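You operate a simulated robot arm through the tools that you are given. There is no shell and no other tool.

You are at the controls of a simulated robot arm. One attempt, no reset.

## Task
Scald the green cup in the steel pot.
Fine: switch the stove on; pot lid on the round mat meanwhile, on for the pot cycle; wait for DONE and leave the cup inside.

It is judged by the outcome, as a careful person would: the job done as asked, and still so three seconds after it is handed in. It fails if anything else is knocked over, pushed out of place, dropped, spilled or broken. Lids that push on must go on centred and level and be pressed home; caps that screw on are set level and turned clockwise until they are tight.

## Robot
A 7-joint arm with a two-finger parallel gripper, fixed in place. Base frame: the origin is at the foot of the arm, x ahead of it, y to its left, z up. Readings come in mm, rad, newtons and seconds.
With the tool pointing down near the work surface it reaches from about 240 to 680 mm from the base axis. Its first joint turns from -1.152 to 1.152 rad. Payload 2.4 kg.
The tool frame sits at the grasp point between the pads (the TCP): z along the fingers, y along the line on which they close. The tips reach 30 mm beyond it. The gripper opens to 94 mm. The fingers are 28 mm wide and 10 mm thick; the gripper's body (50 by 96 mm) begins 55 mm behind the TCP.
Orientation is that of the tool frame in the base frame, as a unit quaternion [w, x, y, z]. With the fingers straight down and closing along the base's y, the tool's x points along the base's -x, its y along +y and its z along -z.

## Interface
- The arm moves only by the tool apply_moves. Its argument "increments" is a list of rows, each an object of numbers (a shift or turn left out is 0, a gripper value left out holds the last): "x", "y", "z": the shift along the tool's x, y, z in units of 25 mm (1.0 is 25 mm); "ax", "ay", "az": the turn, a rotation vector about the tool's x, y, z in units of 4 degrees (1.0 is 4 degrees); "jaw": the opening, from 0 (shut) to 1 (fully open). In form: [{"x": .., "y": .., "z": .., "ax": .., "ay": .., "az": .., "jaw": ..}, ...]. A call has 1 to 20 rows; each row shifts and turns the commanded pose from where the row before left it, along the tool's axes as they then stand. A call with a number of a shift or a turn outside -1 to 1 is refused whole. A row lasts 0.2 s, in which the tool goes at most 50 mm and 0.15 rad; a call with a longer step from one row to the next is refused whole, and so is a gripper value outside its range. A pose out of reach is approached as far as the arm can. The call stops where the force on the tool passes 50 N (or 10 N more than at its start, if that is more) or the arm is blocked; 0.2 s more then pass. The fingers move at their own pace (about 153 mm/s each) and stop on an object; they squeeze with about 25 N. The grip force told is the motor's: it shows also when the fingers shut on nothing. Time passes only in rows, and 0.2 s behind the last, so rows that do not move let the fingers close. The reply holds the time, the measured pose of the TCP, the force on the tool along the base axes, the opening and the grip force, in the units named above and with some noise, with the torque about the TCP (base axes, N m) and any sound that the robot's microphone picked up, and new pictures: "views" is both (left out), scene, wrist or none.
- Cameras (640 x 400 px; columns grow to the right, rows downward): "scene" is fixed at [25.9, 464.2, 1465.6]; the picture's right is [-0.82, -0.58, 0.00], its down [-0.25, 0.35, -0.90] and it looks along [0.52, -0.74, -0.43] (base axes); focal length 331 px, centre (320, 200). "wrist" rides on the gripper at [76, 14, -102] in the tool frame; the picture's right is [-0.18, 0.98, 0.00], its down [-0.75, -0.14, -0.64] and it looks along [-0.63, -0.12, 0.77] (tool axes); focal length 243 px, centre (320, 200). There is no depth. A picture from a camera that has moved, and an enlarged one, comes with that camera's place and axes in the base frame and with its lens. The place of the scene camera against the robot may be out by one fixed shift of up to 12 mm in any direction.
- enlarge(camera, box): a new picture of the part [left, top, right, bottom] of that camera's present view, enlarged. No time passes.
- sign_off(): hands the job in; it is judged then, once.

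Nothing tells you positions but the pictures and the camera data. Unless the task says otherwise, let go and move clear before handing in.

The tools are called after ">>>" by a JSON object that holds its "name" and its "arguments". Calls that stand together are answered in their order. apply_moves: Moves the arm, as the interface text tells. Its arguments: {"type":"object","properties":{"increments":{"type":"array","items":{"type":"object","properties":{"x":{"type":"number"},"y":{"type":"number"},"z":{"type":"number"},"ax":{"type":"number"},"ay":{"type":"number"},"az":{"type":"number"},"jaw":{"type":"number"}}}},"views":{"type":"string","enum":["both","scene","wrist","none"]}},"required":["increments"]} The other tools are called the same way: enlarge (camera, box) takes an enlarged picture of a part of a camera's view; sign_off () hands the job in.

At the start:

```text
time: 0.0
tool_pos: [271.7, -184.1, 1183.6]
orientation: [0.001, 0.0, 1.0, 0.001]
wrist_force: [-0.3, -0.1, -1.1]
ft_torque: [0.03, 0.03, 0.0]
grip_width: 93.9
finger_force: 0.0
```

scene: 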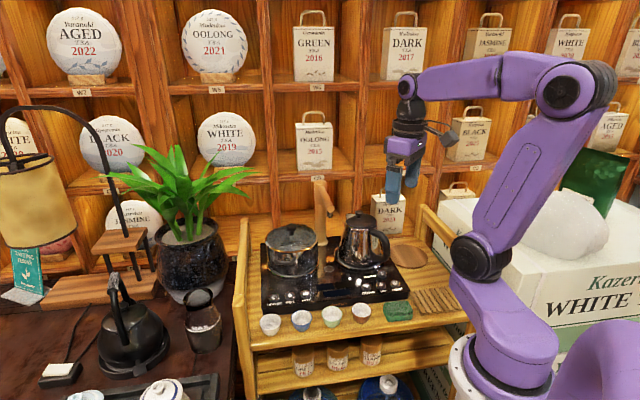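
wrist: 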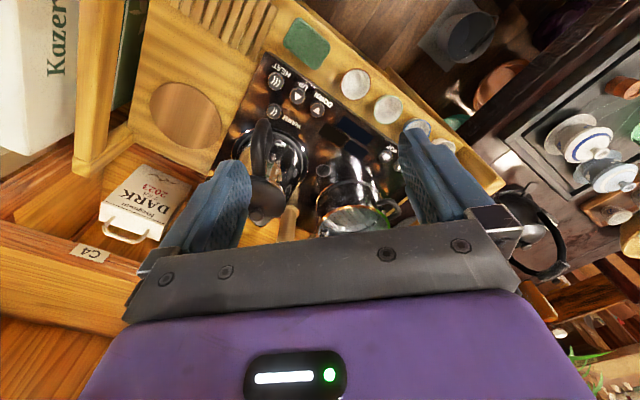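

The scene shows a tea stove with a lidded steel pot, a kettle, four cups in front and a round mat on the right. I'll look closer before moving.

>>> {"name": "enlarge", "arguments": {"camera": "scene", "box": [230, 180, 470, 330]}}

>>> {"name": "enlarge", "arguments": {"camera": "scene", "box": [250, 210, 340, 266]}}

>>> {"name": "enlarge", "arguments": {"camera": "scene", "box": [250, 270, 410, 370]}}

>>> {"name": "enlarge", "arguments": {"camera": "wrist", "box": [140, 20, 500, 245]}}

```text
2.67 times, centred on (350, 255) of scene
camera zoom: at [25.9, 464.2, 1465.6], right [-0.82, -0.58, 0.0], down [-0.25, 0.35, -0.9], along [0.52, -0.74, -0.43], focal length 884 px, centre (240, 53)
```

zoom: 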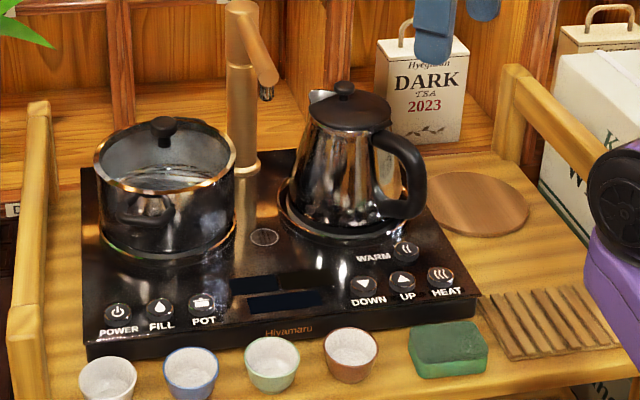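

```text
7.11 times, centred on (295, 238) of scene
camera zoom: at [25.9, 464.2, 1465.6], right [-0.82, -0.58, 0.0], down [-0.25, 0.35, -0.9], along [0.52, -0.74, -0.43], focal length 2356 px, centre (498, -70)
```

zoom: 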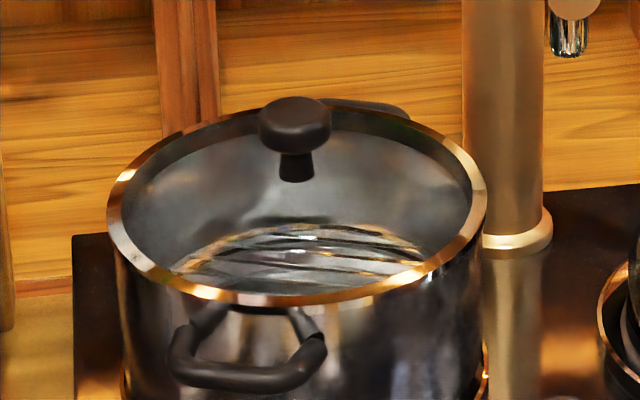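

```text
4.00 times, centred on (330, 320) of scene
camera zoom: at [25.9, 464.2, 1465.6], right [-0.82, -0.58, 0.0], down [-0.25, 0.35, -0.9], along [0.52, -0.74, -0.43], focal length 1325 px, centre (280, -280)
```

zoom: 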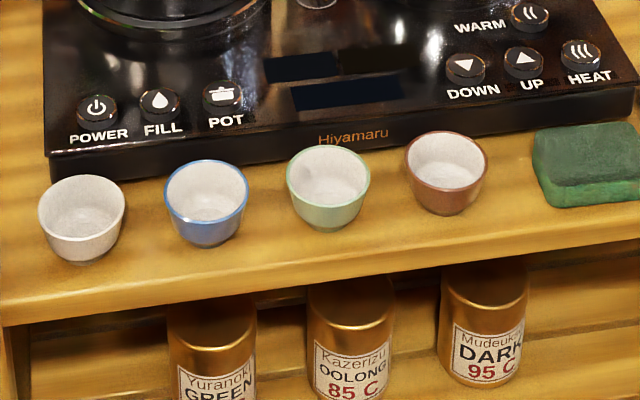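

```text
1.78 times, centred on (320, 132) of wrist
camera zoom: at [194.6, -168.8, 1287.1], right [0.18, 0.98, 0.0], down [0.75, -0.14, 0.64], along [0.63, -0.12, -0.77], focal length 431 px, centre (320, 320)
```

zoom: 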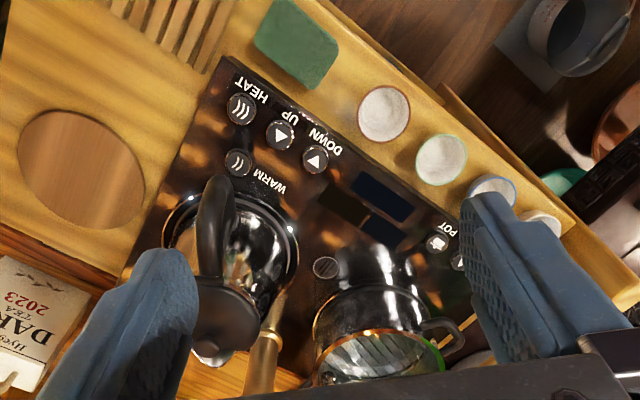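

The stove seems to be rotated about 45° in the base frame. I put its top near z 857, the table near z 827 and the mat near (318, -453). I'll move over the stove to refine these numbers with the wrist camera.

>>> {"name": "apply_moves", "arguments": {"increments": [{"x": -0.84, "y": 0.32, "z": 0, "jaw": 0}, {"x": -0.84, "y": 0.32}, {"x": -0.84, "y": 0.32}, {"x": -0.84, "y": 0.32}, {"x": -0.84, "y": 0.32}, {"x": -0.84, "y": 0.32}, {"x": -0.84, "y": 0.32}, {"x": -0.84, "y": 0.32}, {}], "views": "both"}}

```text
time: 2.0
tool_pos: [439.4, -119.4, 1183.8]
orientation: [-0.001, 0.0, 1.0, -0.001]
wrist_force: [0.6, 0.6, -0.2]
ft_torque: [-0.04, 0.0, 0.01]
grip_width: 0.0
finger_force: 24.9
camera wrist: at [363.0, -104.7, 1287.6], right [0.18, 0.98, 0.0], down [0.75, -0.14, 0.64], along [0.63, -0.12, -0.77], focal length 243 px, centre (320, 200)
```

scene: 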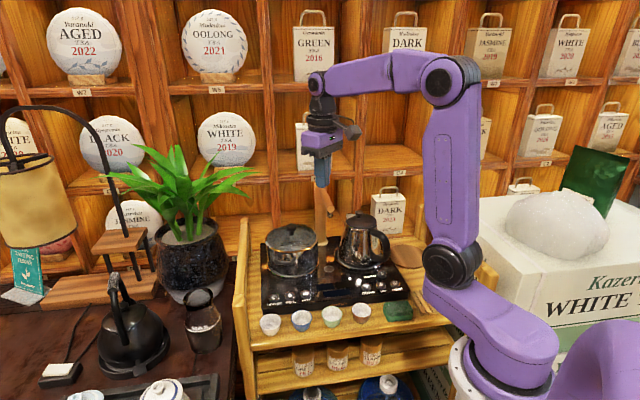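
wrist: 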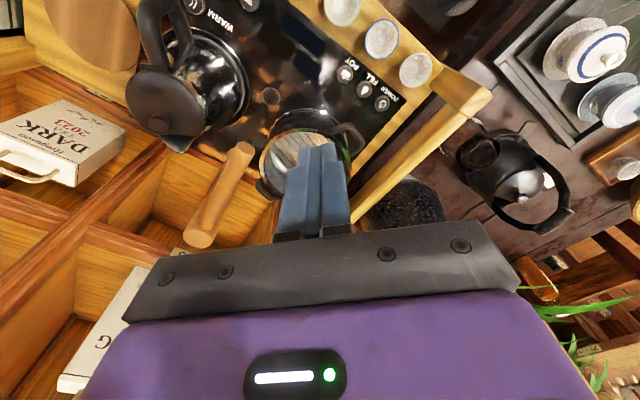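

The buttons, cups and pot are now in the wrist view. I'll enlarge it for precise pixels.

>>> {"name": "enlarge", "arguments": {"camera": "wrist", "box": [220, 0, 460, 150]}}

>>> {"name": "enlarge", "arguments": {"camera": "wrist", "box": [180, 90, 372, 210]}}

>>> {"name": "enlarge", "arguments": {"camera": "scene", "box": [250, 170, 410, 270]}}

```text
2.67 times, centred on (340, 75) of wrist
camera zoom: at [363.0, -104.7, 1287.6], right [0.18, 0.98, 0.0], down [0.75, -0.14, 0.64], along [0.63, -0.12, -0.77], focal length 647 px, centre (267, 533)
```

zoom: 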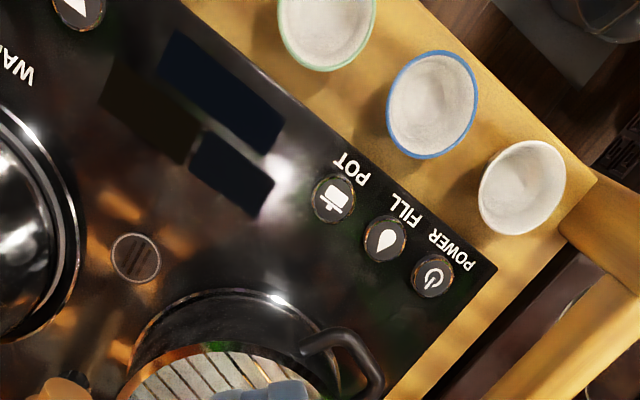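

```text
3.33 times, centred on (276, 150) of wrist
camera zoom: at [363.0, -104.7, 1287.6], right [0.18, 0.98, 0.0], down [0.75, -0.14, 0.64], along [0.63, -0.12, -0.77], focal length 809 px, centre (467, 367)
```

zoom: 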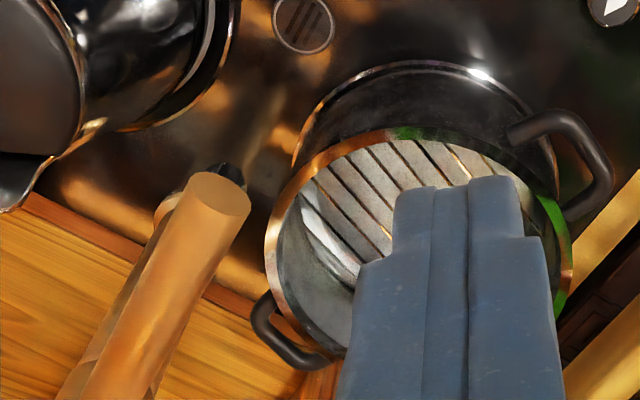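

```text
4.00 times, centred on (330, 220) of scene
camera zoom: at [25.9, 464.2, 1465.6], right [-0.82, -0.58, 0.0], down [-0.25, 0.35, -0.9], along [0.52, -0.74, -0.43], focal length 1325 px, centre (280, 120)
```

zoom: 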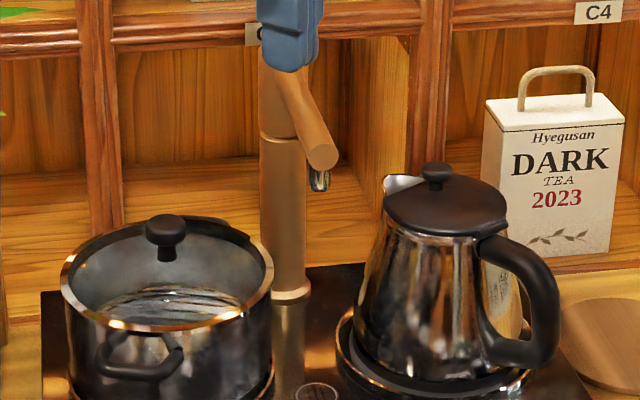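

POWER looks to be at about (521, -25) and POT at (464, -83), with the pot centre near (569, -168). A side rail about z 943 stands close to POWER. I'll yaw 45° to line up with the stove, open the jaw and come lower for a better look.

>>> {"name": "apply_moves", "arguments": {"increments": [{"az": 0.9375}, {"az": 0.9375}, {"az": 0.9375}, {"az": 0.9375}, {"az": 0.9375}, {"az": 0.9375}, {"az": 0.9375}, {"az": 0.9375}, {"az": 0.9375}, {"az": 0.9375}, {"az": 0.9375}, {"az": 0.9375}, {"y": 0.72, "x": 0.085, "z": 0.8}, {"y": 0.72, "x": 0.085, "z": 0.8}, {"y": 0.72, "x": 0.085, "z": 0.8}, {"y": 0.72, "x": 0.085, "z": 0.8}, {"z": 0.8}, {}], "views": "both"}}

```text
time: 5.8
tool_pos: [483.6, -61.8, 1082.8]
orientation: [0.0, 0.383, 0.924, -0.001]
wrist_force: [-0.1, 0.6, -0.4]
ft_torque: [-0.02, -0.02, 0.0]
grip_width: 0.1
finger_force: 24.9
camera wrist: at [440.1, 2.2, 1186.1], right [0.83, 0.56, 0.0], down [0.43, -0.63, 0.64], along [0.36, -0.53, -0.77], focal length 243 px, centre (320, 200)
```

scene: 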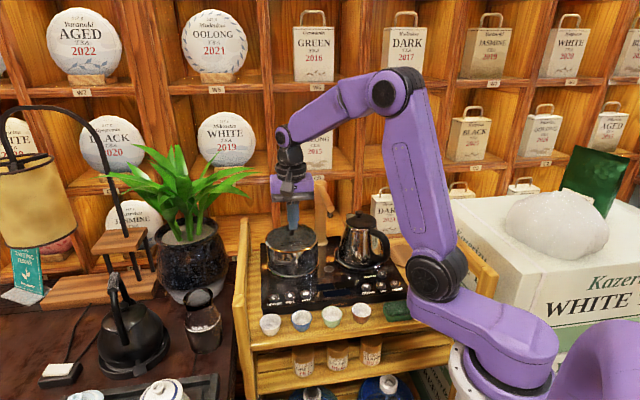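
wrist: 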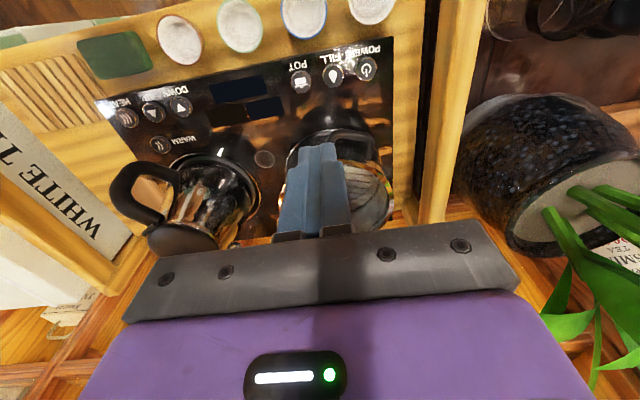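

Good view of the front of the stove. I'll enlarge it.

>>> {"name": "enlarge", "arguments": {"camera": "wrist", "box": [220, 0, 460, 150]}}

>>> {"name": "enlarge", "arguments": {"camera": "wrist", "box": [220, 90, 460, 240]}}

>>> {"name": "enlarge", "arguments": {"camera": "scene", "box": [230, 180, 470, 330]}}

```text
2.67 times, centred on (340, 75) of wrist
camera zoom: at [440.1, 2.2, 1186.1], right [0.83, 0.56, 0.0], down [0.43, -0.63, 0.64], along [0.36, -0.53, -0.77], focal length 647 px, centre (267, 533)
```

zoom: 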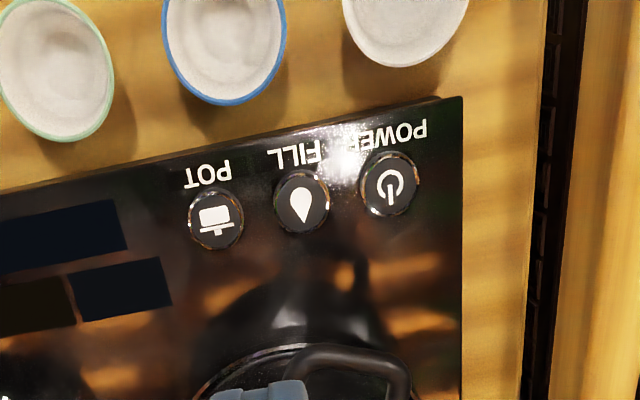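

```text
2.67 times, centred on (340, 165) of wrist
camera zoom: at [440.1, 2.2, 1186.1], right [0.83, 0.56, 0.0], down [0.43, -0.63, 0.64], along [0.36, -0.53, -0.77], focal length 647 px, centre (267, 293)
```

zoom: 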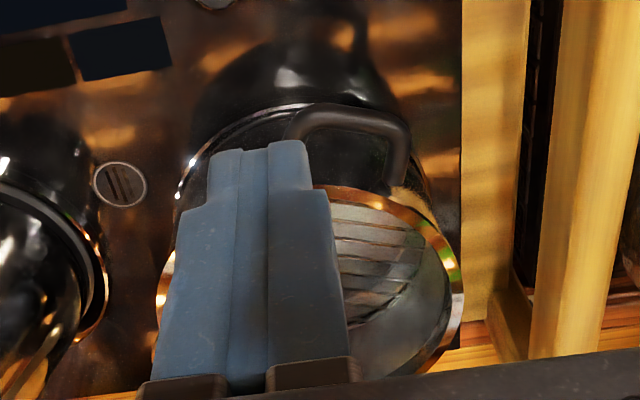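

```text
2.67 times, centred on (350, 255) of scene
camera zoom: at [25.9, 464.2, 1465.6], right [-0.82, -0.58, 0.0], down [-0.25, 0.35, -0.9], along [0.52, -0.74, -0.43], focal length 884 px, centre (240, 53)
```

zoom: 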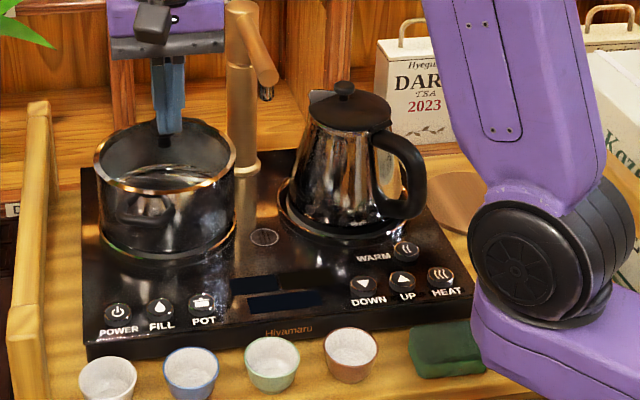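

Triangulating from the wrist views alone puts the button tops near z 845, with POWER about (526, -23), FILL (497, -51) and POT (466, -82). I'll open the jaw, tilt 5° so the +y finger is lowest, and come down just above POWER.

>>> {"name": "apply_moves", "arguments": {"increments": [{"x": -0.116, "y": 0.344, "jaw": 1}, {"ax": 0.625}, {"ax": 0.625}, {"y": 0.084, "z": 0.958}, {"y": 0.084, "z": 0.958}, {"y": 0.084, "z": 0.958}, {"y": 0.084, "z": 0.958}, {"y": 0.084, "z": 0.958}, {"y": 0.084, "z": 0.958}, {"y": 0.084, "z": 0.958}, {}], "views": "both"}}

```text
time: 8.2
tool_pos: [491.9, -59.9, 915.2]
orientation: [-0.016, 0.382, 0.923, -0.04]
wrist_force: [-0.7, 0.2, 0.3]
ft_torque: [0.0, 0.01, -0.02]
grip_width: 94.2
finger_force: 0.1
camera wrist: at [454.8, 11.4, 1017.3], right [0.82, 0.56, -0.09], down [0.47, -0.59, 0.65], along [0.32, -0.58, -0.75], focal length 243 px, centre (320, 200)
```

scene: 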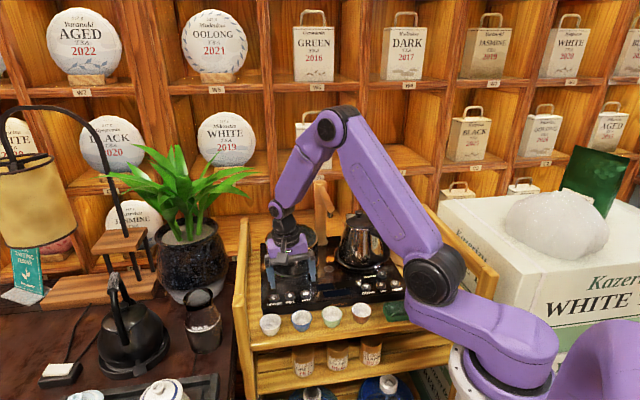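
wrist: 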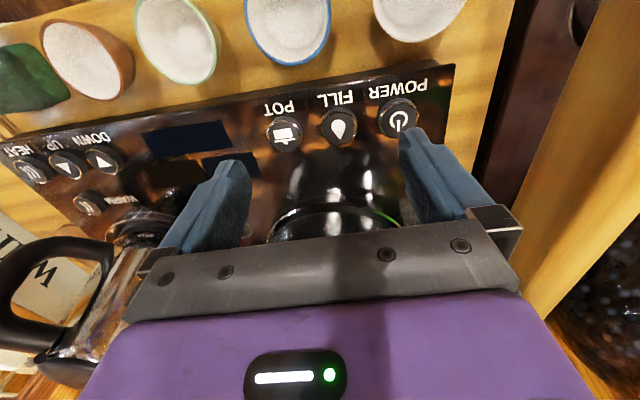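

The +y finger tip is directly above POWER, about 35 mm up. I'll lower it carefully.

>>> {"name": "apply_moves", "arguments": {"increments": [{"y": 0.06, "z": 0.598, "x": 0.05}, {"y": 0.052, "z": 0.598}, {"y": 0.01, "z": 0.08}, {"y": 0.007, "z": 0.08}, {"y": 0.007, "z": 0.08}], "views": "both"}}

>>> {"name": "enlarge", "arguments": {"camera": "wrist", "box": [240, 40, 480, 190]}}

```text
time: 9.4
tool_pos: [492.1, -58.4, 879.6]
orientation: [-0.016, 0.383, 0.923, -0.041]
wrist_force: [-1.3, 0.8, 3.9]
ft_torque: [0.13, -0.12, 0.03]
grip_width: 93.4
finger_force: 0.0
heard: click
camera wrist: at [453.9, 13.0, 981.7], right [0.82, 0.56, -0.08], down [0.47, -0.59, 0.65], along [0.32, -0.58, -0.75], focal length 243 px, centre (320, 200)
```

scene: 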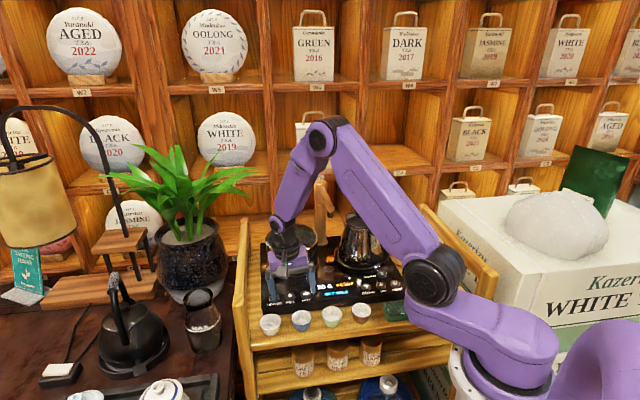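
wrist: 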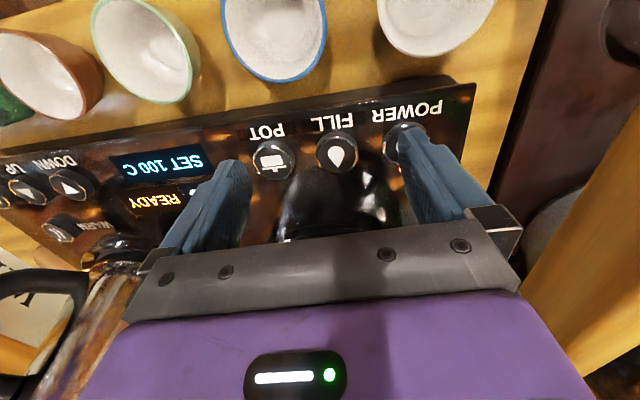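

```text
2.67 times, centred on (360, 115) of wrist
camera zoom: at [453.9, 13.0, 981.7], right [0.82, 0.56, -0.08], down [0.47, -0.59, 0.65], along [0.32, -0.58, -0.75], focal length 647 px, centre (213, 427)
```

zoom: 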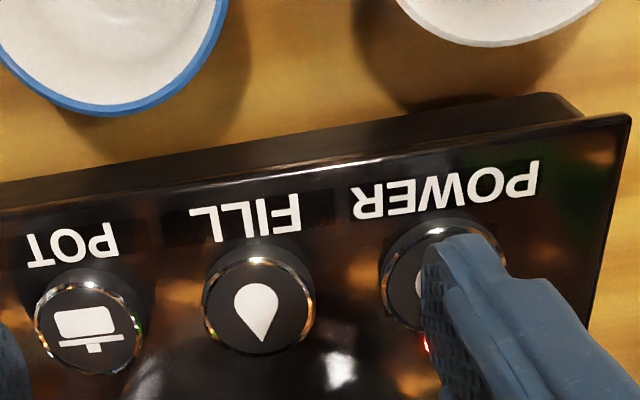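

POWER clicked and the stove shows READY / SET 100 C. Next I'll rise, level the tool and go over the pot to look at the lid knob.

>>> {"name": "apply_moves", "arguments": {"increments": [{"y": -0.084, "z": -0.958}, {"y": -0.084, "z": -0.958}, {"y": -0.084, "z": -0.958}, {"y": -0.084, "z": -0.958}, {"y": -0.084, "z": -0.958}, {"y": -0.084, "z": -0.958}, {"y": -0.084, "z": -0.958}, {"y": -0.084, "z": -0.958}, {"ax": -0.625}, {"ax": -0.625}, {"x": -0.88, "y": -0.154}, {"x": -0.88, "y": -0.154}, {"x": -0.88, "y": -0.154}, {"x": -0.88, "y": -0.154}, {"x": -0.88, "y": -0.154}, {"x": -0.88, "y": -0.154}, {}], "views": "both"}}

>>> {"name": "enlarge", "arguments": {"camera": "wrist", "box": [200, 30, 440, 180]}}

>>> {"name": "enlarge", "arguments": {"camera": "scene", "box": [250, 170, 410, 270]}}

```text
time: 13.0
tool_pos: [568.2, -167.4, 1072.3]
orientation: [0.001, 0.383, 0.924, 0.0]
wrist_force: [-0.4, 0.1, 0.2]
ft_torque: [-0.01, 0.0, 0.02]
grip_width: 94.1
finger_force: 0.1
camera wrist: at [524.4, -104.0, 1175.2], right [0.83, 0.56, 0.0], down [0.43, -0.63, 0.64], along [0.36, -0.53, -0.77], focal length 243 px, centre (320, 200)
```

scene: 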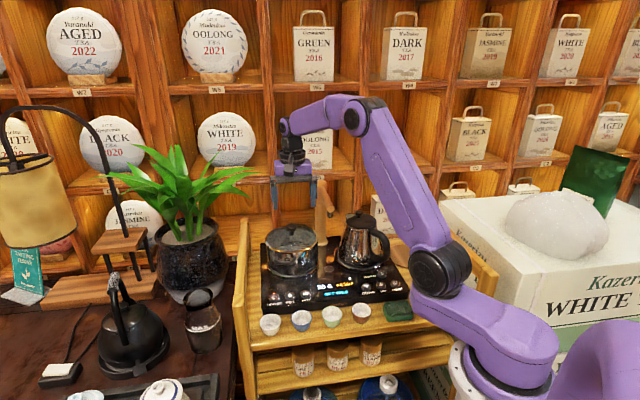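
wrist: 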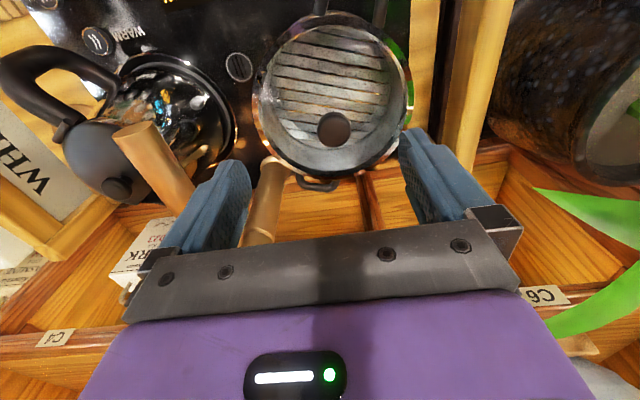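

```text
2.67 times, centred on (320, 105) of wrist
camera zoom: at [524.4, -104.0, 1175.2], right [0.83, 0.56, 0.0], down [0.43, -0.63, 0.64], along [0.36, -0.53, -0.77], focal length 647 px, centre (320, 453)
```

zoom: 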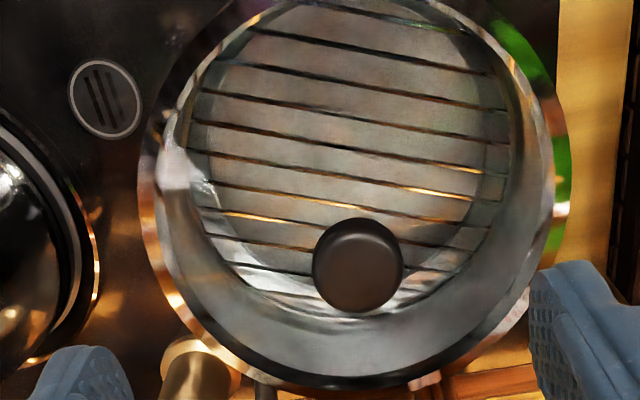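

```text
4.00 times, centred on (330, 220) of scene
camera zoom: at [25.9, 464.2, 1465.6], right [-0.82, -0.58, 0.0], down [-0.25, 0.35, -0.9], along [0.52, -0.74, -0.43], focal length 1325 px, centre (280, 120)
```

zoom: 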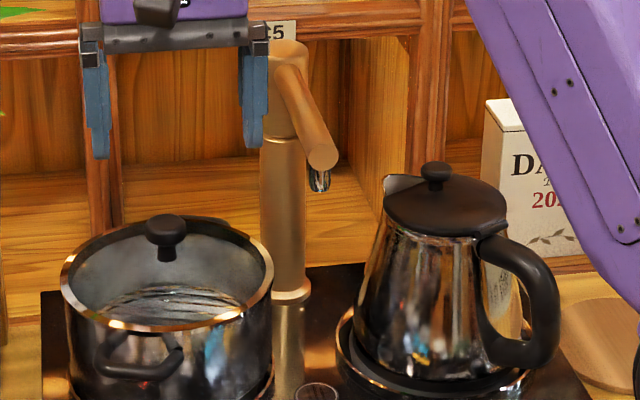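

The knob is at about (585, -170, 971), concentric with the pot rim near z 925 (radius about 80 mm). The faucet top is near z 1070. I'll come down over the knob in stages.

>>> {"name": "apply_moves", "arguments": {"increments": [{"x": -0.549, "y": 0.4, "jaw": 0.75}, {"z": 0.8}, {"z": 0.8}, {"z": 0.8}, {}], "views": "both"}}

>>> {"name": "enlarge", "arguments": {"camera": "wrist", "box": [200, 60, 440, 210]}}

>>> {"name": "enlarge", "arguments": {"camera": "scene", "box": [250, 190, 346, 250]}}

```text
time: 14.2
tool_pos: [584.6, -169.4, 1013.4]
orientation: [-0.001, 0.383, 0.924, 0.0]
wrist_force: [0.5, 0.3, -0.1]
ft_torque: [-0.03, 0.0, 0.02]
grip_width: 70.7
finger_force: 0.1
camera wrist: at [541.5, -105.7, 1115.7], right [0.83, 0.56, 0.0], down [0.43, -0.63, 0.64], along [0.36, -0.53, -0.77], focal length 243 px, centre (320, 200)
```

scene: 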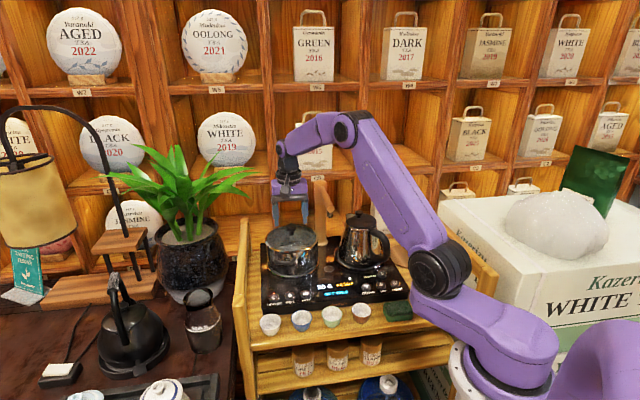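
wrist: 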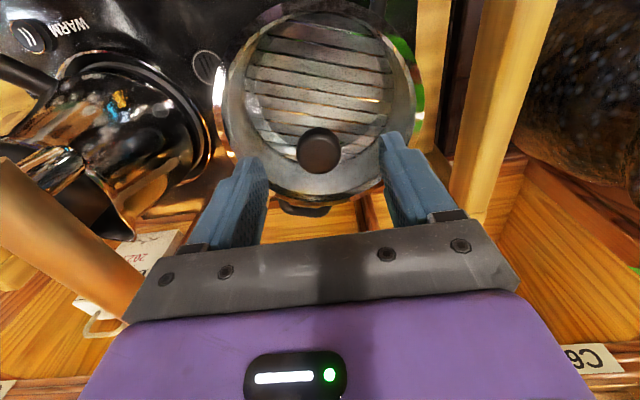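

```text
2.67 times, centred on (320, 135) of wrist
camera zoom: at [541.5, -105.7, 1115.7], right [0.83, 0.56, 0.0], down [0.43, -0.63, 0.64], along [0.36, -0.53, -0.77], focal length 647 px, centre (320, 373)
```

zoom: 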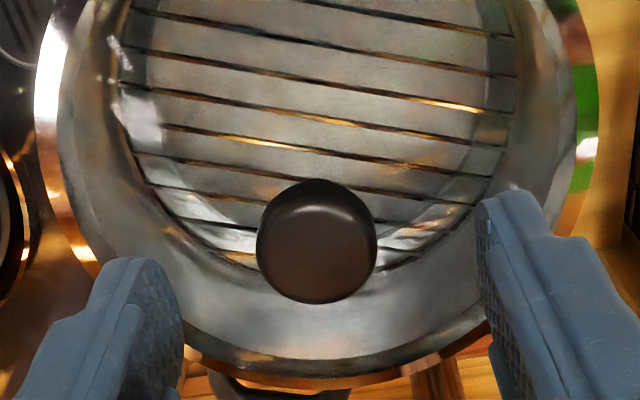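

```text
6.67 times, centred on (298, 220) of scene
camera zoom: at [25.9, 464.2, 1465.6], right [-0.82, -0.58, 0.0], down [-0.25, 0.35, -0.9], along [0.52, -0.74, -0.43], focal length 2209 px, centre (467, 67)
```

zoom: 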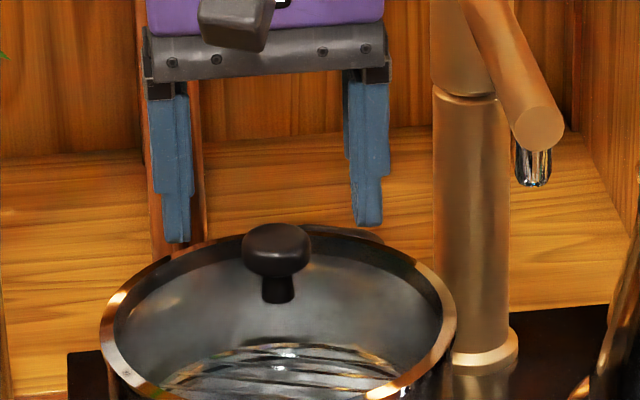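

The knob is centred under the tool with its top near z 973. I'll lower so the tips sit just above the glass, then close.

>>> {"name": "apply_moves", "arguments": {"increments": [{"z": 0.6}, {"z": 0.58}, {}, {"jaw": 0}, {}, {}], "views": "both"}}

>>> {"name": "enlarge", "arguments": {"camera": "scene", "box": [250, 190, 346, 250]}}

```text
time: 15.6
tool_pos: [585.4, -168.5, 982.0]
orientation: [0.0, 0.383, 0.924, 0.0]
wrist_force: [-0.1, 0.5, -0.6]
ft_torque: [-0.02, 0.05, -0.01]
grip_width: 28.7
finger_force: 25.1
heard: snap
camera wrist: at [541.2, -105.4, 1085.9], right [0.83, 0.56, 0.0], down [0.43, -0.63, 0.64], along [0.36, -0.53, -0.77], focal length 243 px, centre (320, 200)
```

scene: 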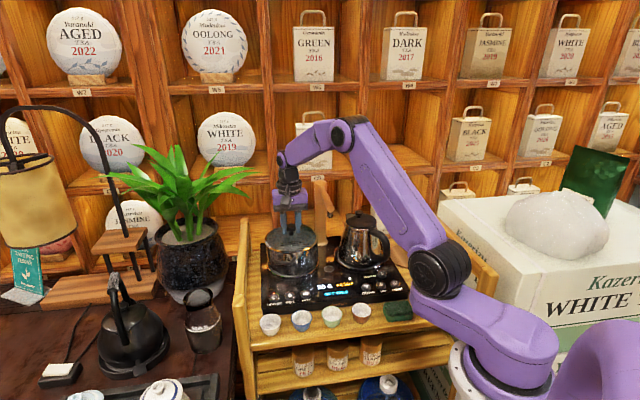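
wrist: 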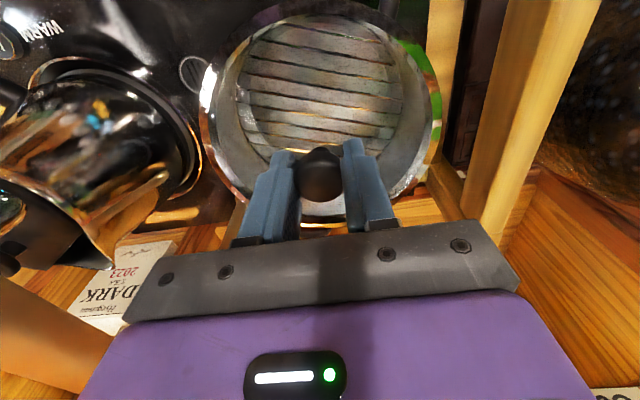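

```text
6.67 times, centred on (298, 220) of scene
camera zoom: at [26.0, 464.2, 1465.6], right [-0.82, -0.58, 0.0], down [-0.25, 0.35, -0.9], along [0.52, -0.74, -0.43], focal length 2209 px, centre (467, 67)
```

zoom: 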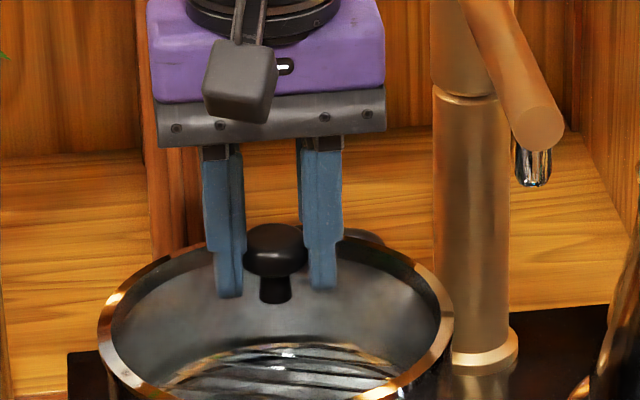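

The knob is gripped at 28.7 mm. I'll lift straight up a little and check.

>>> {"name": "apply_moves", "arguments": {"increments": [{"z": -0.15}, {"z": -0.25}, {"z": -0.4}, {"z": -0.4}, {}], "views": "both"}}

>>> {"name": "enlarge", "arguments": {"camera": "scene", "box": [250, 190, 346, 250]}}

```text
time: 16.8
tool_pos: [584.2, -170.0, 1013.9]
orientation: [0.0, 0.383, 0.924, 0.0]
wrist_force: [-0.1, -0.1, -0.1]
ft_torque: [0.0, -0.02, -0.01]
grip_width: 28.6
finger_force: 25.6
camera wrist: at [541.2, -106.1, 1115.8], right [0.83, 0.56, 0.0], down [0.43, -0.63, 0.64], along [0.36, -0.53, -0.77], focal length 243 px, centre (320, 200)
```

scene: 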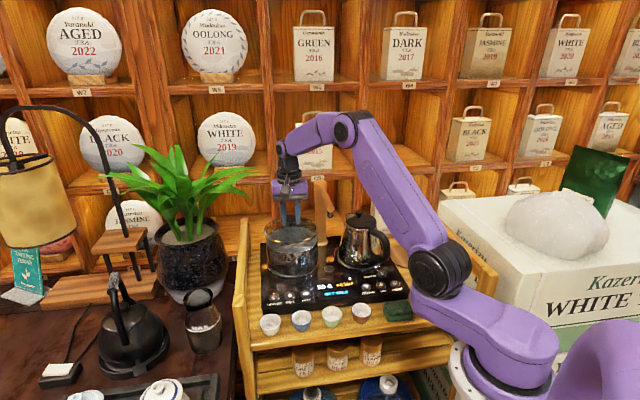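
wrist: 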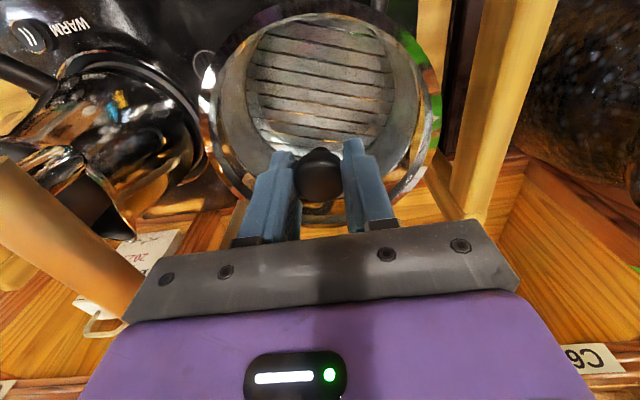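

```text
6.67 times, centred on (298, 220) of scene
camera zoom: at [26.0, 464.2, 1465.6], right [-0.82, -0.58, 0.0], down [-0.25, 0.35, -0.9], along [0.52, -0.74, -0.43], focal length 2209 px, centre (467, 67)
```

zoom: 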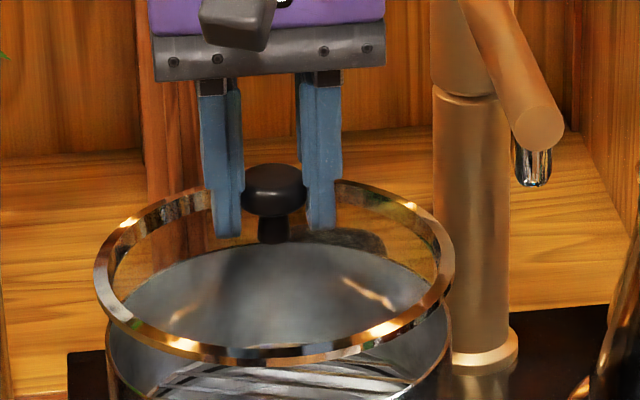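

The lid lifted cleanly and level. I'll raise it above the faucet and carry it along −a toward the mat, stopping partway to look.

>>> {"name": "apply_moves", "arguments": {"increments": [{"z": -0.8}, {"z": -0.95}, {"z": -0.95}, {"z": -0.95}, {"z": -0.95}, {"z": -0.95}, {"z": -0.95}, {"z": -0.6}, {}], "views": "scene"}}

```text
time: 18.8
tool_pos: [584.9, -169.0, 1190.5]
orientation: [0.0, 0.382, 0.924, 0.001]
wrist_force: [-0.1, 0.6, -0.9]
ft_torque: [-0.01, 0.02, -0.02]
grip_width: 28.6
finger_force: 24.9
```

scene: 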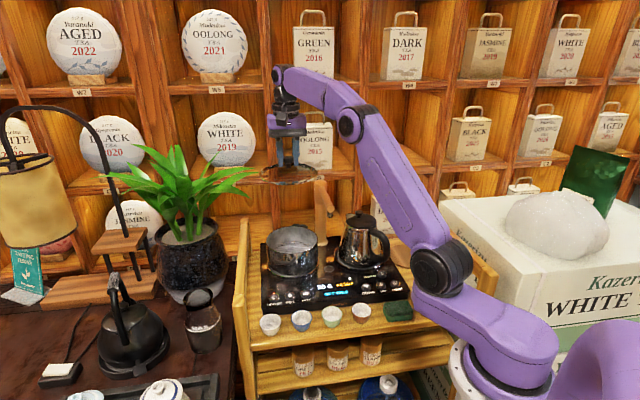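

>>> {"name": "apply_moves", "arguments": {"increments": [{"y": -0.5}, {"y": -0.9}, {"y": -0.9}, {"y": -0.9}, {"y": -0.9}, {"y": -0.9}, {"y": -0.9}, {"y": -0.9}, {"y": -0.9}, {"y": -0.9}, {"y": -0.9}, {"y": -0.9}, {"y": -0.9}, {"y": -0.6}, {}], "views": "both"}}

>>> {"name": "enlarge", "arguments": {"camera": "scene", "box": [250, 200, 346, 260]}}

```text
time: 22.0
tool_pos: [374.8, -380.3, 1191.1]
orientation: [0.001, 0.383, 0.924, 0.0]
wrist_force: [0.8, 0.5, -2.1]
ft_torque: [0.02, -0.01, 0.01]
grip_width: 29.1
finger_force: 24.5
camera wrist: at [330.5, -316.4, 1293.0], right [0.83, 0.56, 0.0], down [0.43, -0.63, 0.64], along [0.36, -0.53, -0.77], focal length 243 px, centre (320, 200)
```

scene: 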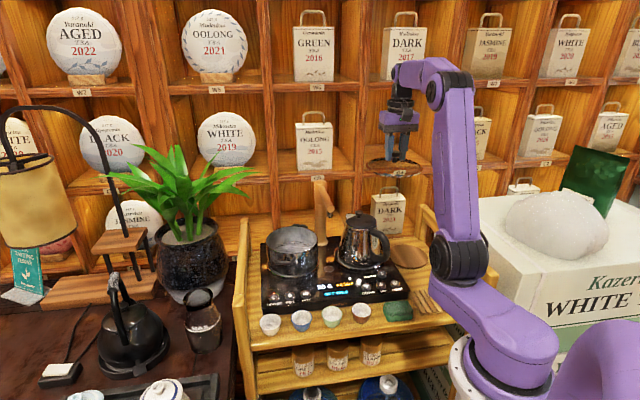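
wrist: 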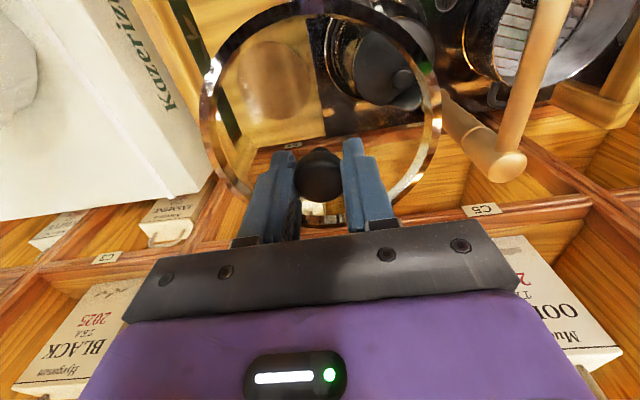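

```text
6.67 times, centred on (298, 230) of scene
camera zoom: at [25.9, 464.1, 1465.6], right [-0.82, -0.58, 0.0], down [-0.25, 0.35, -0.9], along [0.52, -0.74, -0.43], focal length 2209 px, centre (467, 0)
```

zoom: 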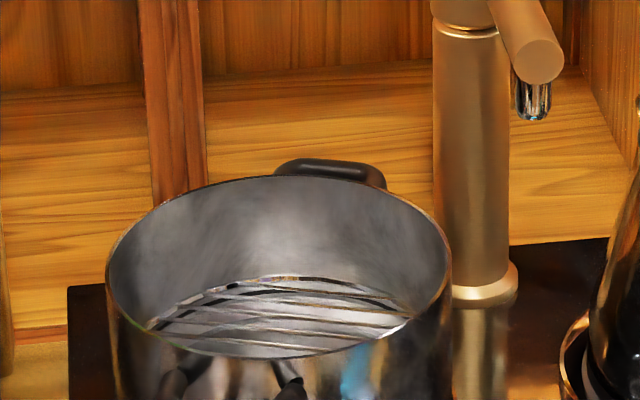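

>>> {"name": "enlarge", "arguments": {"camera": "wrist", "box": [190, 0, 446, 160]}}

>>> {"name": "enlarge", "arguments": {"camera": "scene", "box": [360, 190, 504, 280]}}

```text
2.50 times, centred on (318, 80) of wrist
camera zoom: at [330.5, -316.4, 1293.0], right [0.83, 0.56, 0.0], down [0.43, -0.63, 0.64], along [0.36, -0.53, -0.77], focal length 606 px, centre (325, 500)
```

zoom: 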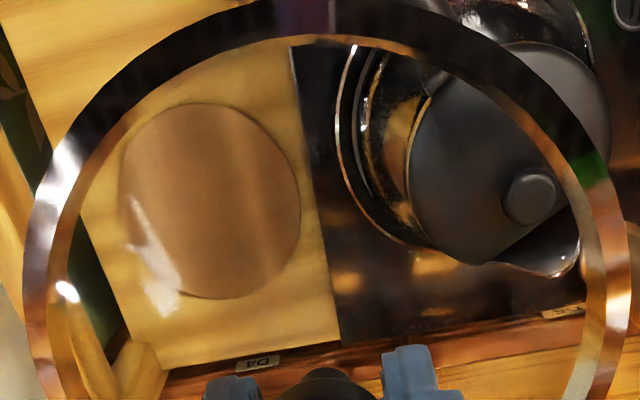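

```text
4.44 times, centred on (432, 235) of scene
camera zoom: at [25.9, 464.1, 1465.6], right [-0.82, -0.58, 0.0], down [-0.25, 0.35, -0.9], along [0.52, -0.74, -0.43], focal length 1473 px, centre (-178, 44)
```

zoom: 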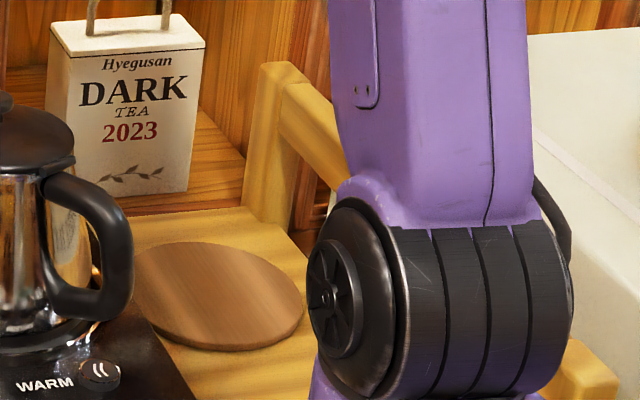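

The mat centre is about (325, -458) with R about 66. The lid is about R 80 and the stove edge is only about 76 mm from the mat centre, so I need to bias slightly away from the stove. I'll move above the mat at height, then lower and look again.

>>> {"name": "apply_moves", "arguments": {"increments": [{"x": -0.1975, "y": -0.982}, {"x": -0.1975, "y": -0.982}, {"x": -0.1975, "y": -0.982}, {"x": -0.1975, "y": -0.982}, {}, {"z": 0.9}, {"z": 0.9}, {"z": 0.9}, {"z": 0.9}, {}], "views": "both"}}

>>> {"name": "enlarge", "arguments": {"camera": "wrist", "box": [190, 0, 446, 160]}}

>>> {"name": "enlarge", "arguments": {"camera": "scene", "box": [360, 140, 504, 280]}}

```text
time: 24.2
tool_pos: [318.3, -463.0, 1101.2]
orientation: [0.0, 0.383, 0.924, 0.001]
wrist_force: [0.6, 0.6, -1.6]
ft_torque: [0.01, -0.01, -0.03]
grip_width: 28.7
finger_force: 24.6
camera wrist: at [274.6, -399.7, 1203.3], right [0.83, 0.56, 0.0], down [0.43, -0.63, 0.64], along [0.36, -0.53, -0.77], focal length 243 px, centre (320, 200)
```

scene: 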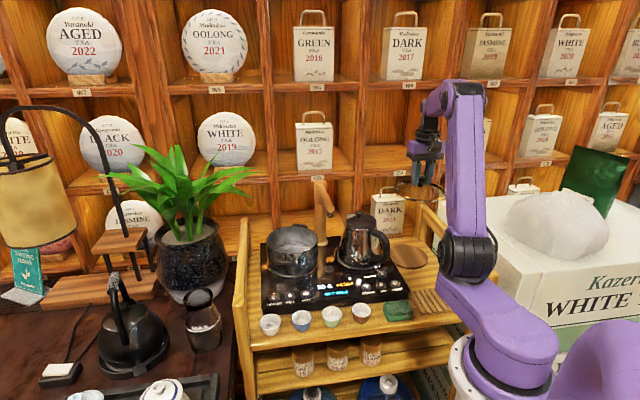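
wrist: 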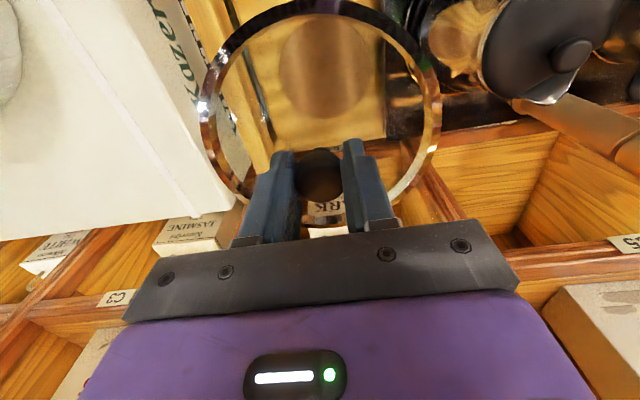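

```text
2.50 times, centred on (318, 80) of wrist
camera zoom: at [274.6, -399.7, 1203.3], right [0.83, 0.56, 0.0], down [0.43, -0.63, 0.64], along [0.36, -0.53, -0.77], focal length 606 px, centre (325, 500)
```

zoom: 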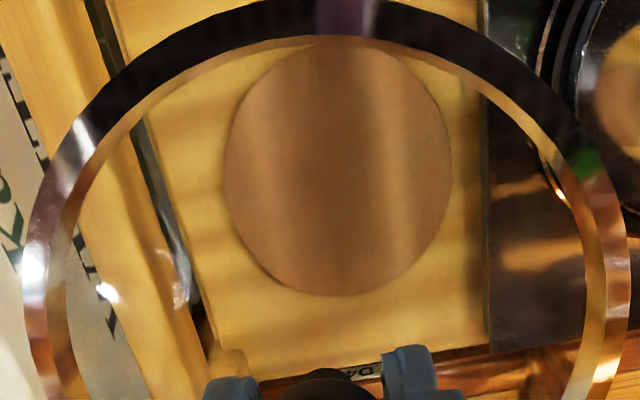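

```text
2.86 times, centred on (432, 210) of scene
camera zoom: at [25.9, 464.1, 1465.6], right [-0.82, -0.58, 0.0], down [-0.25, 0.35, -0.9], along [0.52, -0.74, -0.43], focal length 947 px, centre (0, 171)
```

zoom: 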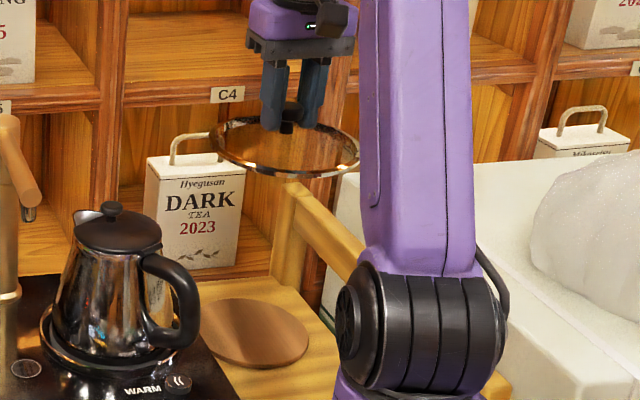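

>>> {"name": "enlarge", "arguments": {"camera": "wrist", "box": [180, 0, 308, 160]}}

>>> {"name": "enlarge", "arguments": {"camera": "scene", "box": [390, 190, 518, 340]}}

```text
2.50 times, centred on (244, 80) of wrist
camera zoom: at [274.6, -399.7, 1203.3], right [0.83, 0.56, 0.0], down [0.43, -0.63, 0.64], along [0.36, -0.53, -0.77], focal length 606 px, centre (510, 500)
```

zoom: 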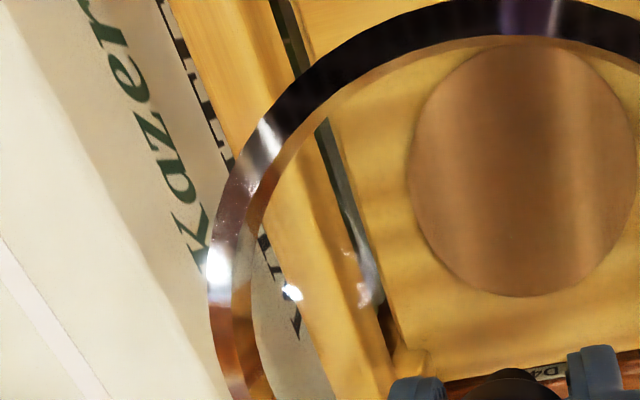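

```text
2.67 times, centred on (454, 265) of scene
camera zoom: at [25.9, 464.1, 1465.6], right [-0.82, -0.58, 0.0], down [-0.25, 0.35, -0.9], along [0.52, -0.74, -0.43], focal length 884 px, centre (-37, 27)
```

zoom: 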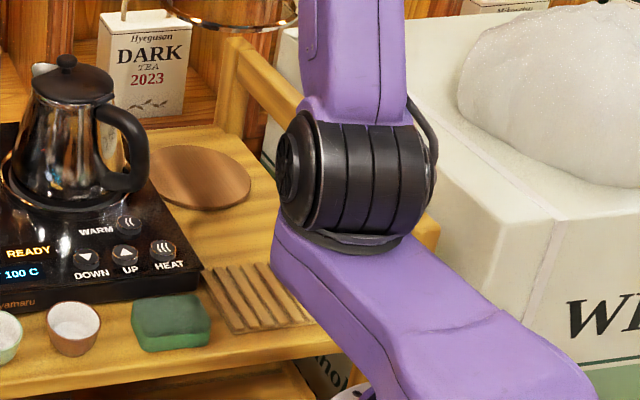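

Refined: mat centre about (329.5, -466, z 810), stove edge at a=+80, right rail at a=−83 (z about 910–943). The lid is about R 77.5, with its ring 45 mm below the TCP, so it fits but tightly. I'll centre and go down to just above rail height.

>>> {"name": "apply_moves", "arguments": {"increments": [{"x": -0.4, "y": 0.311}, {"z": 0.96}, {"z": 0.96}, {"z": 0.96}, {"z": 0.6}, {}], "views": "both"}}

>>> {"name": "enlarge", "arguments": {"camera": "wrist", "box": [160, 0, 480, 200]}}

>>> {"name": "enlarge", "arguments": {"camera": "scene", "box": [340, 170, 500, 270]}}

```text
time: 25.6
tool_pos: [331.3, -464.6, 1012.9]
orientation: [0.0, 0.382, 0.924, 0.0]
wrist_force: [-0.8, 0.4, -1.2]
ft_torque: [0.0, 0.05, 0.04]
grip_width: 28.7
finger_force: 25.2
camera wrist: at [287.5, -401.1, 1116.3], right [0.82, 0.57, 0.0], down [0.43, -0.63, 0.64], along [0.36, -0.53, -0.77], focal length 243 px, centre (320, 200)
```

scene: 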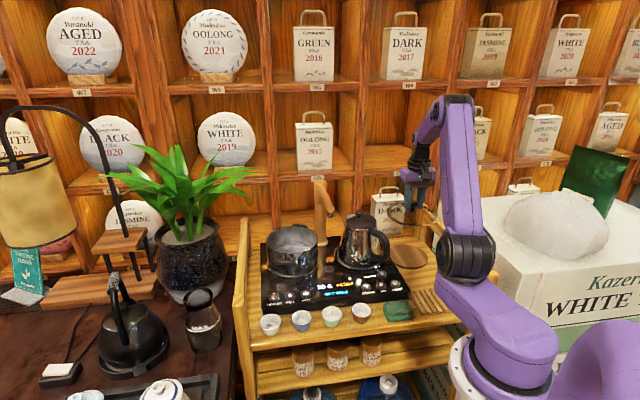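
wrist: 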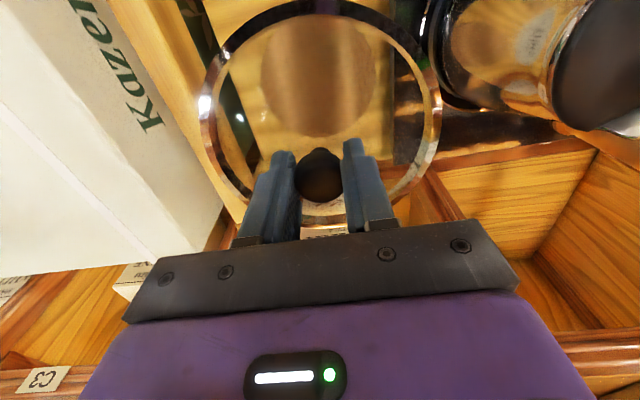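

```text
2.00 times, centred on (320, 100) of wrist
camera zoom: at [287.5, -401.1, 1116.3], right [0.82, 0.57, 0.0], down [0.43, -0.63, 0.64], along [0.36, -0.53, -0.77], focal length 485 px, centre (320, 400)
```

zoom: 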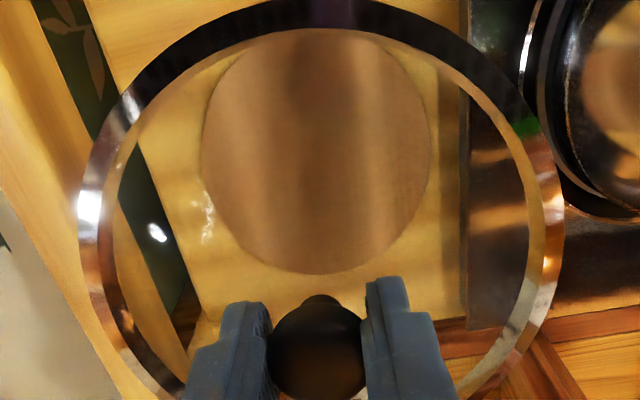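

```text
4.00 times, centred on (420, 220) of scene
camera zoom: at [25.9, 464.1, 1465.6], right [-0.82, -0.58, 0.0], down [-0.25, 0.35, -0.9], along [0.52, -0.74, -0.43], focal length 1325 px, centre (-80, 120)
```

zoom: 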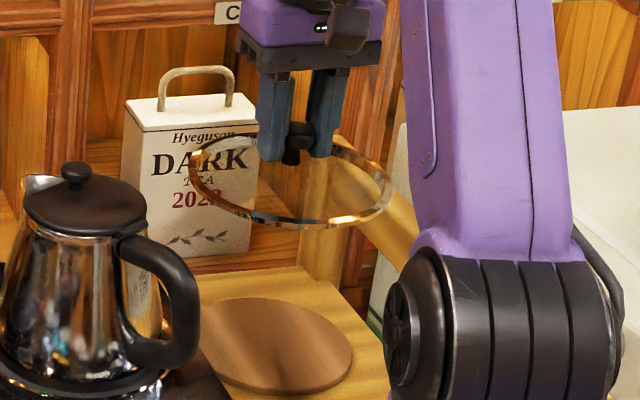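

There is about 10 mm of clearance on each side, so I'll continue down to just above stove-top level.

>>> {"name": "apply_moves", "arguments": {"increments": [{"z": 0.6}, {"z": 0.7}, {"z": 0.7}, {"z": 0.7}, {"z": 0.7}, {"z": 0.6}, {}], "views": "both"}}

>>> {"name": "enlarge", "arguments": {"camera": "wrist", "box": [160, 0, 480, 200]}}

>>> {"name": "enlarge", "arguments": {"camera": "scene", "box": [340, 180, 500, 280]}}

```text
time: 27.2
tool_pos: [331.0, -466.0, 914.0]
orientation: [-0.001, 0.383, 0.924, 0.0]
wrist_force: [0.2, -0.2, -0.7]
ft_torque: [0.01, -0.01, 0.02]
grip_width: 28.9
finger_force: 25.1
camera wrist: at [287.4, -401.2, 1016.3], right [0.83, 0.56, 0.0], down [0.43, -0.63, 0.64], along [0.36, -0.53, -0.77], focal length 243 px, centre (320, 200)
```

scene: 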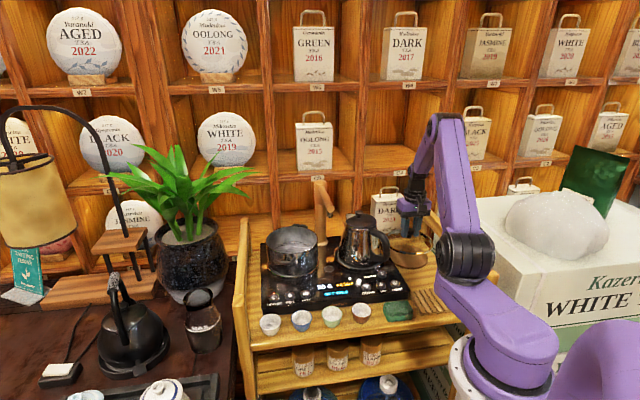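
wrist: 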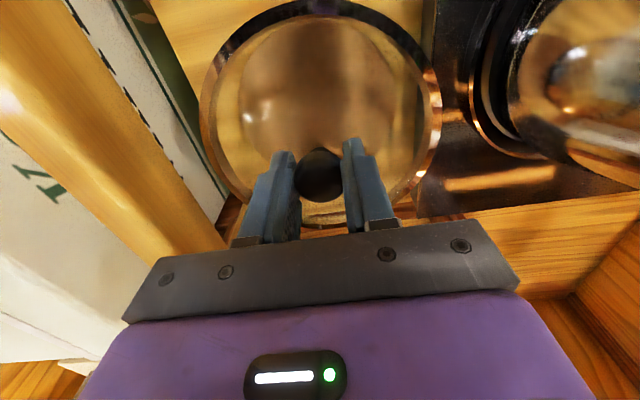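

```text
2.00 times, centred on (320, 100) of wrist
camera zoom: at [287.4, -401.2, 1016.3], right [0.83, 0.56, 0.0], down [0.43, -0.63, 0.64], along [0.36, -0.53, -0.77], focal length 485 px, centre (320, 400)
```

zoom: 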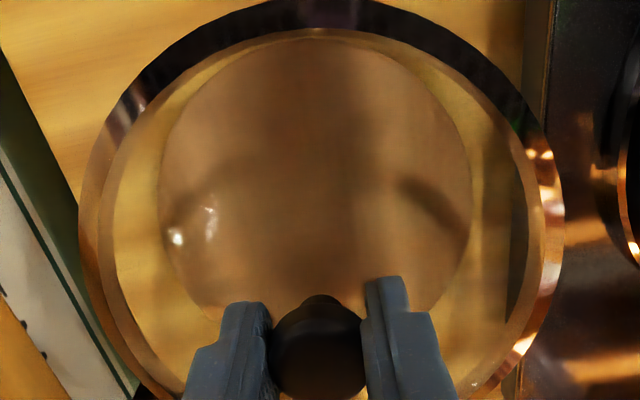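

```text
4.00 times, centred on (420, 230) of scene
camera zoom: at [25.9, 464.1, 1465.6], right [-0.82, -0.58, 0.0], down [-0.25, 0.35, -0.9], along [0.52, -0.74, -0.43], focal length 1325 px, centre (-80, 80)
```

zoom: 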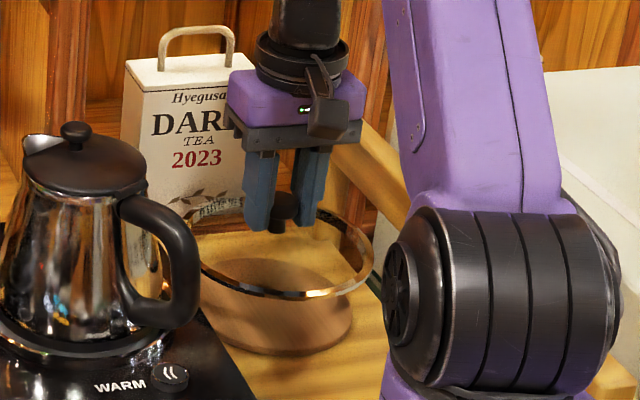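

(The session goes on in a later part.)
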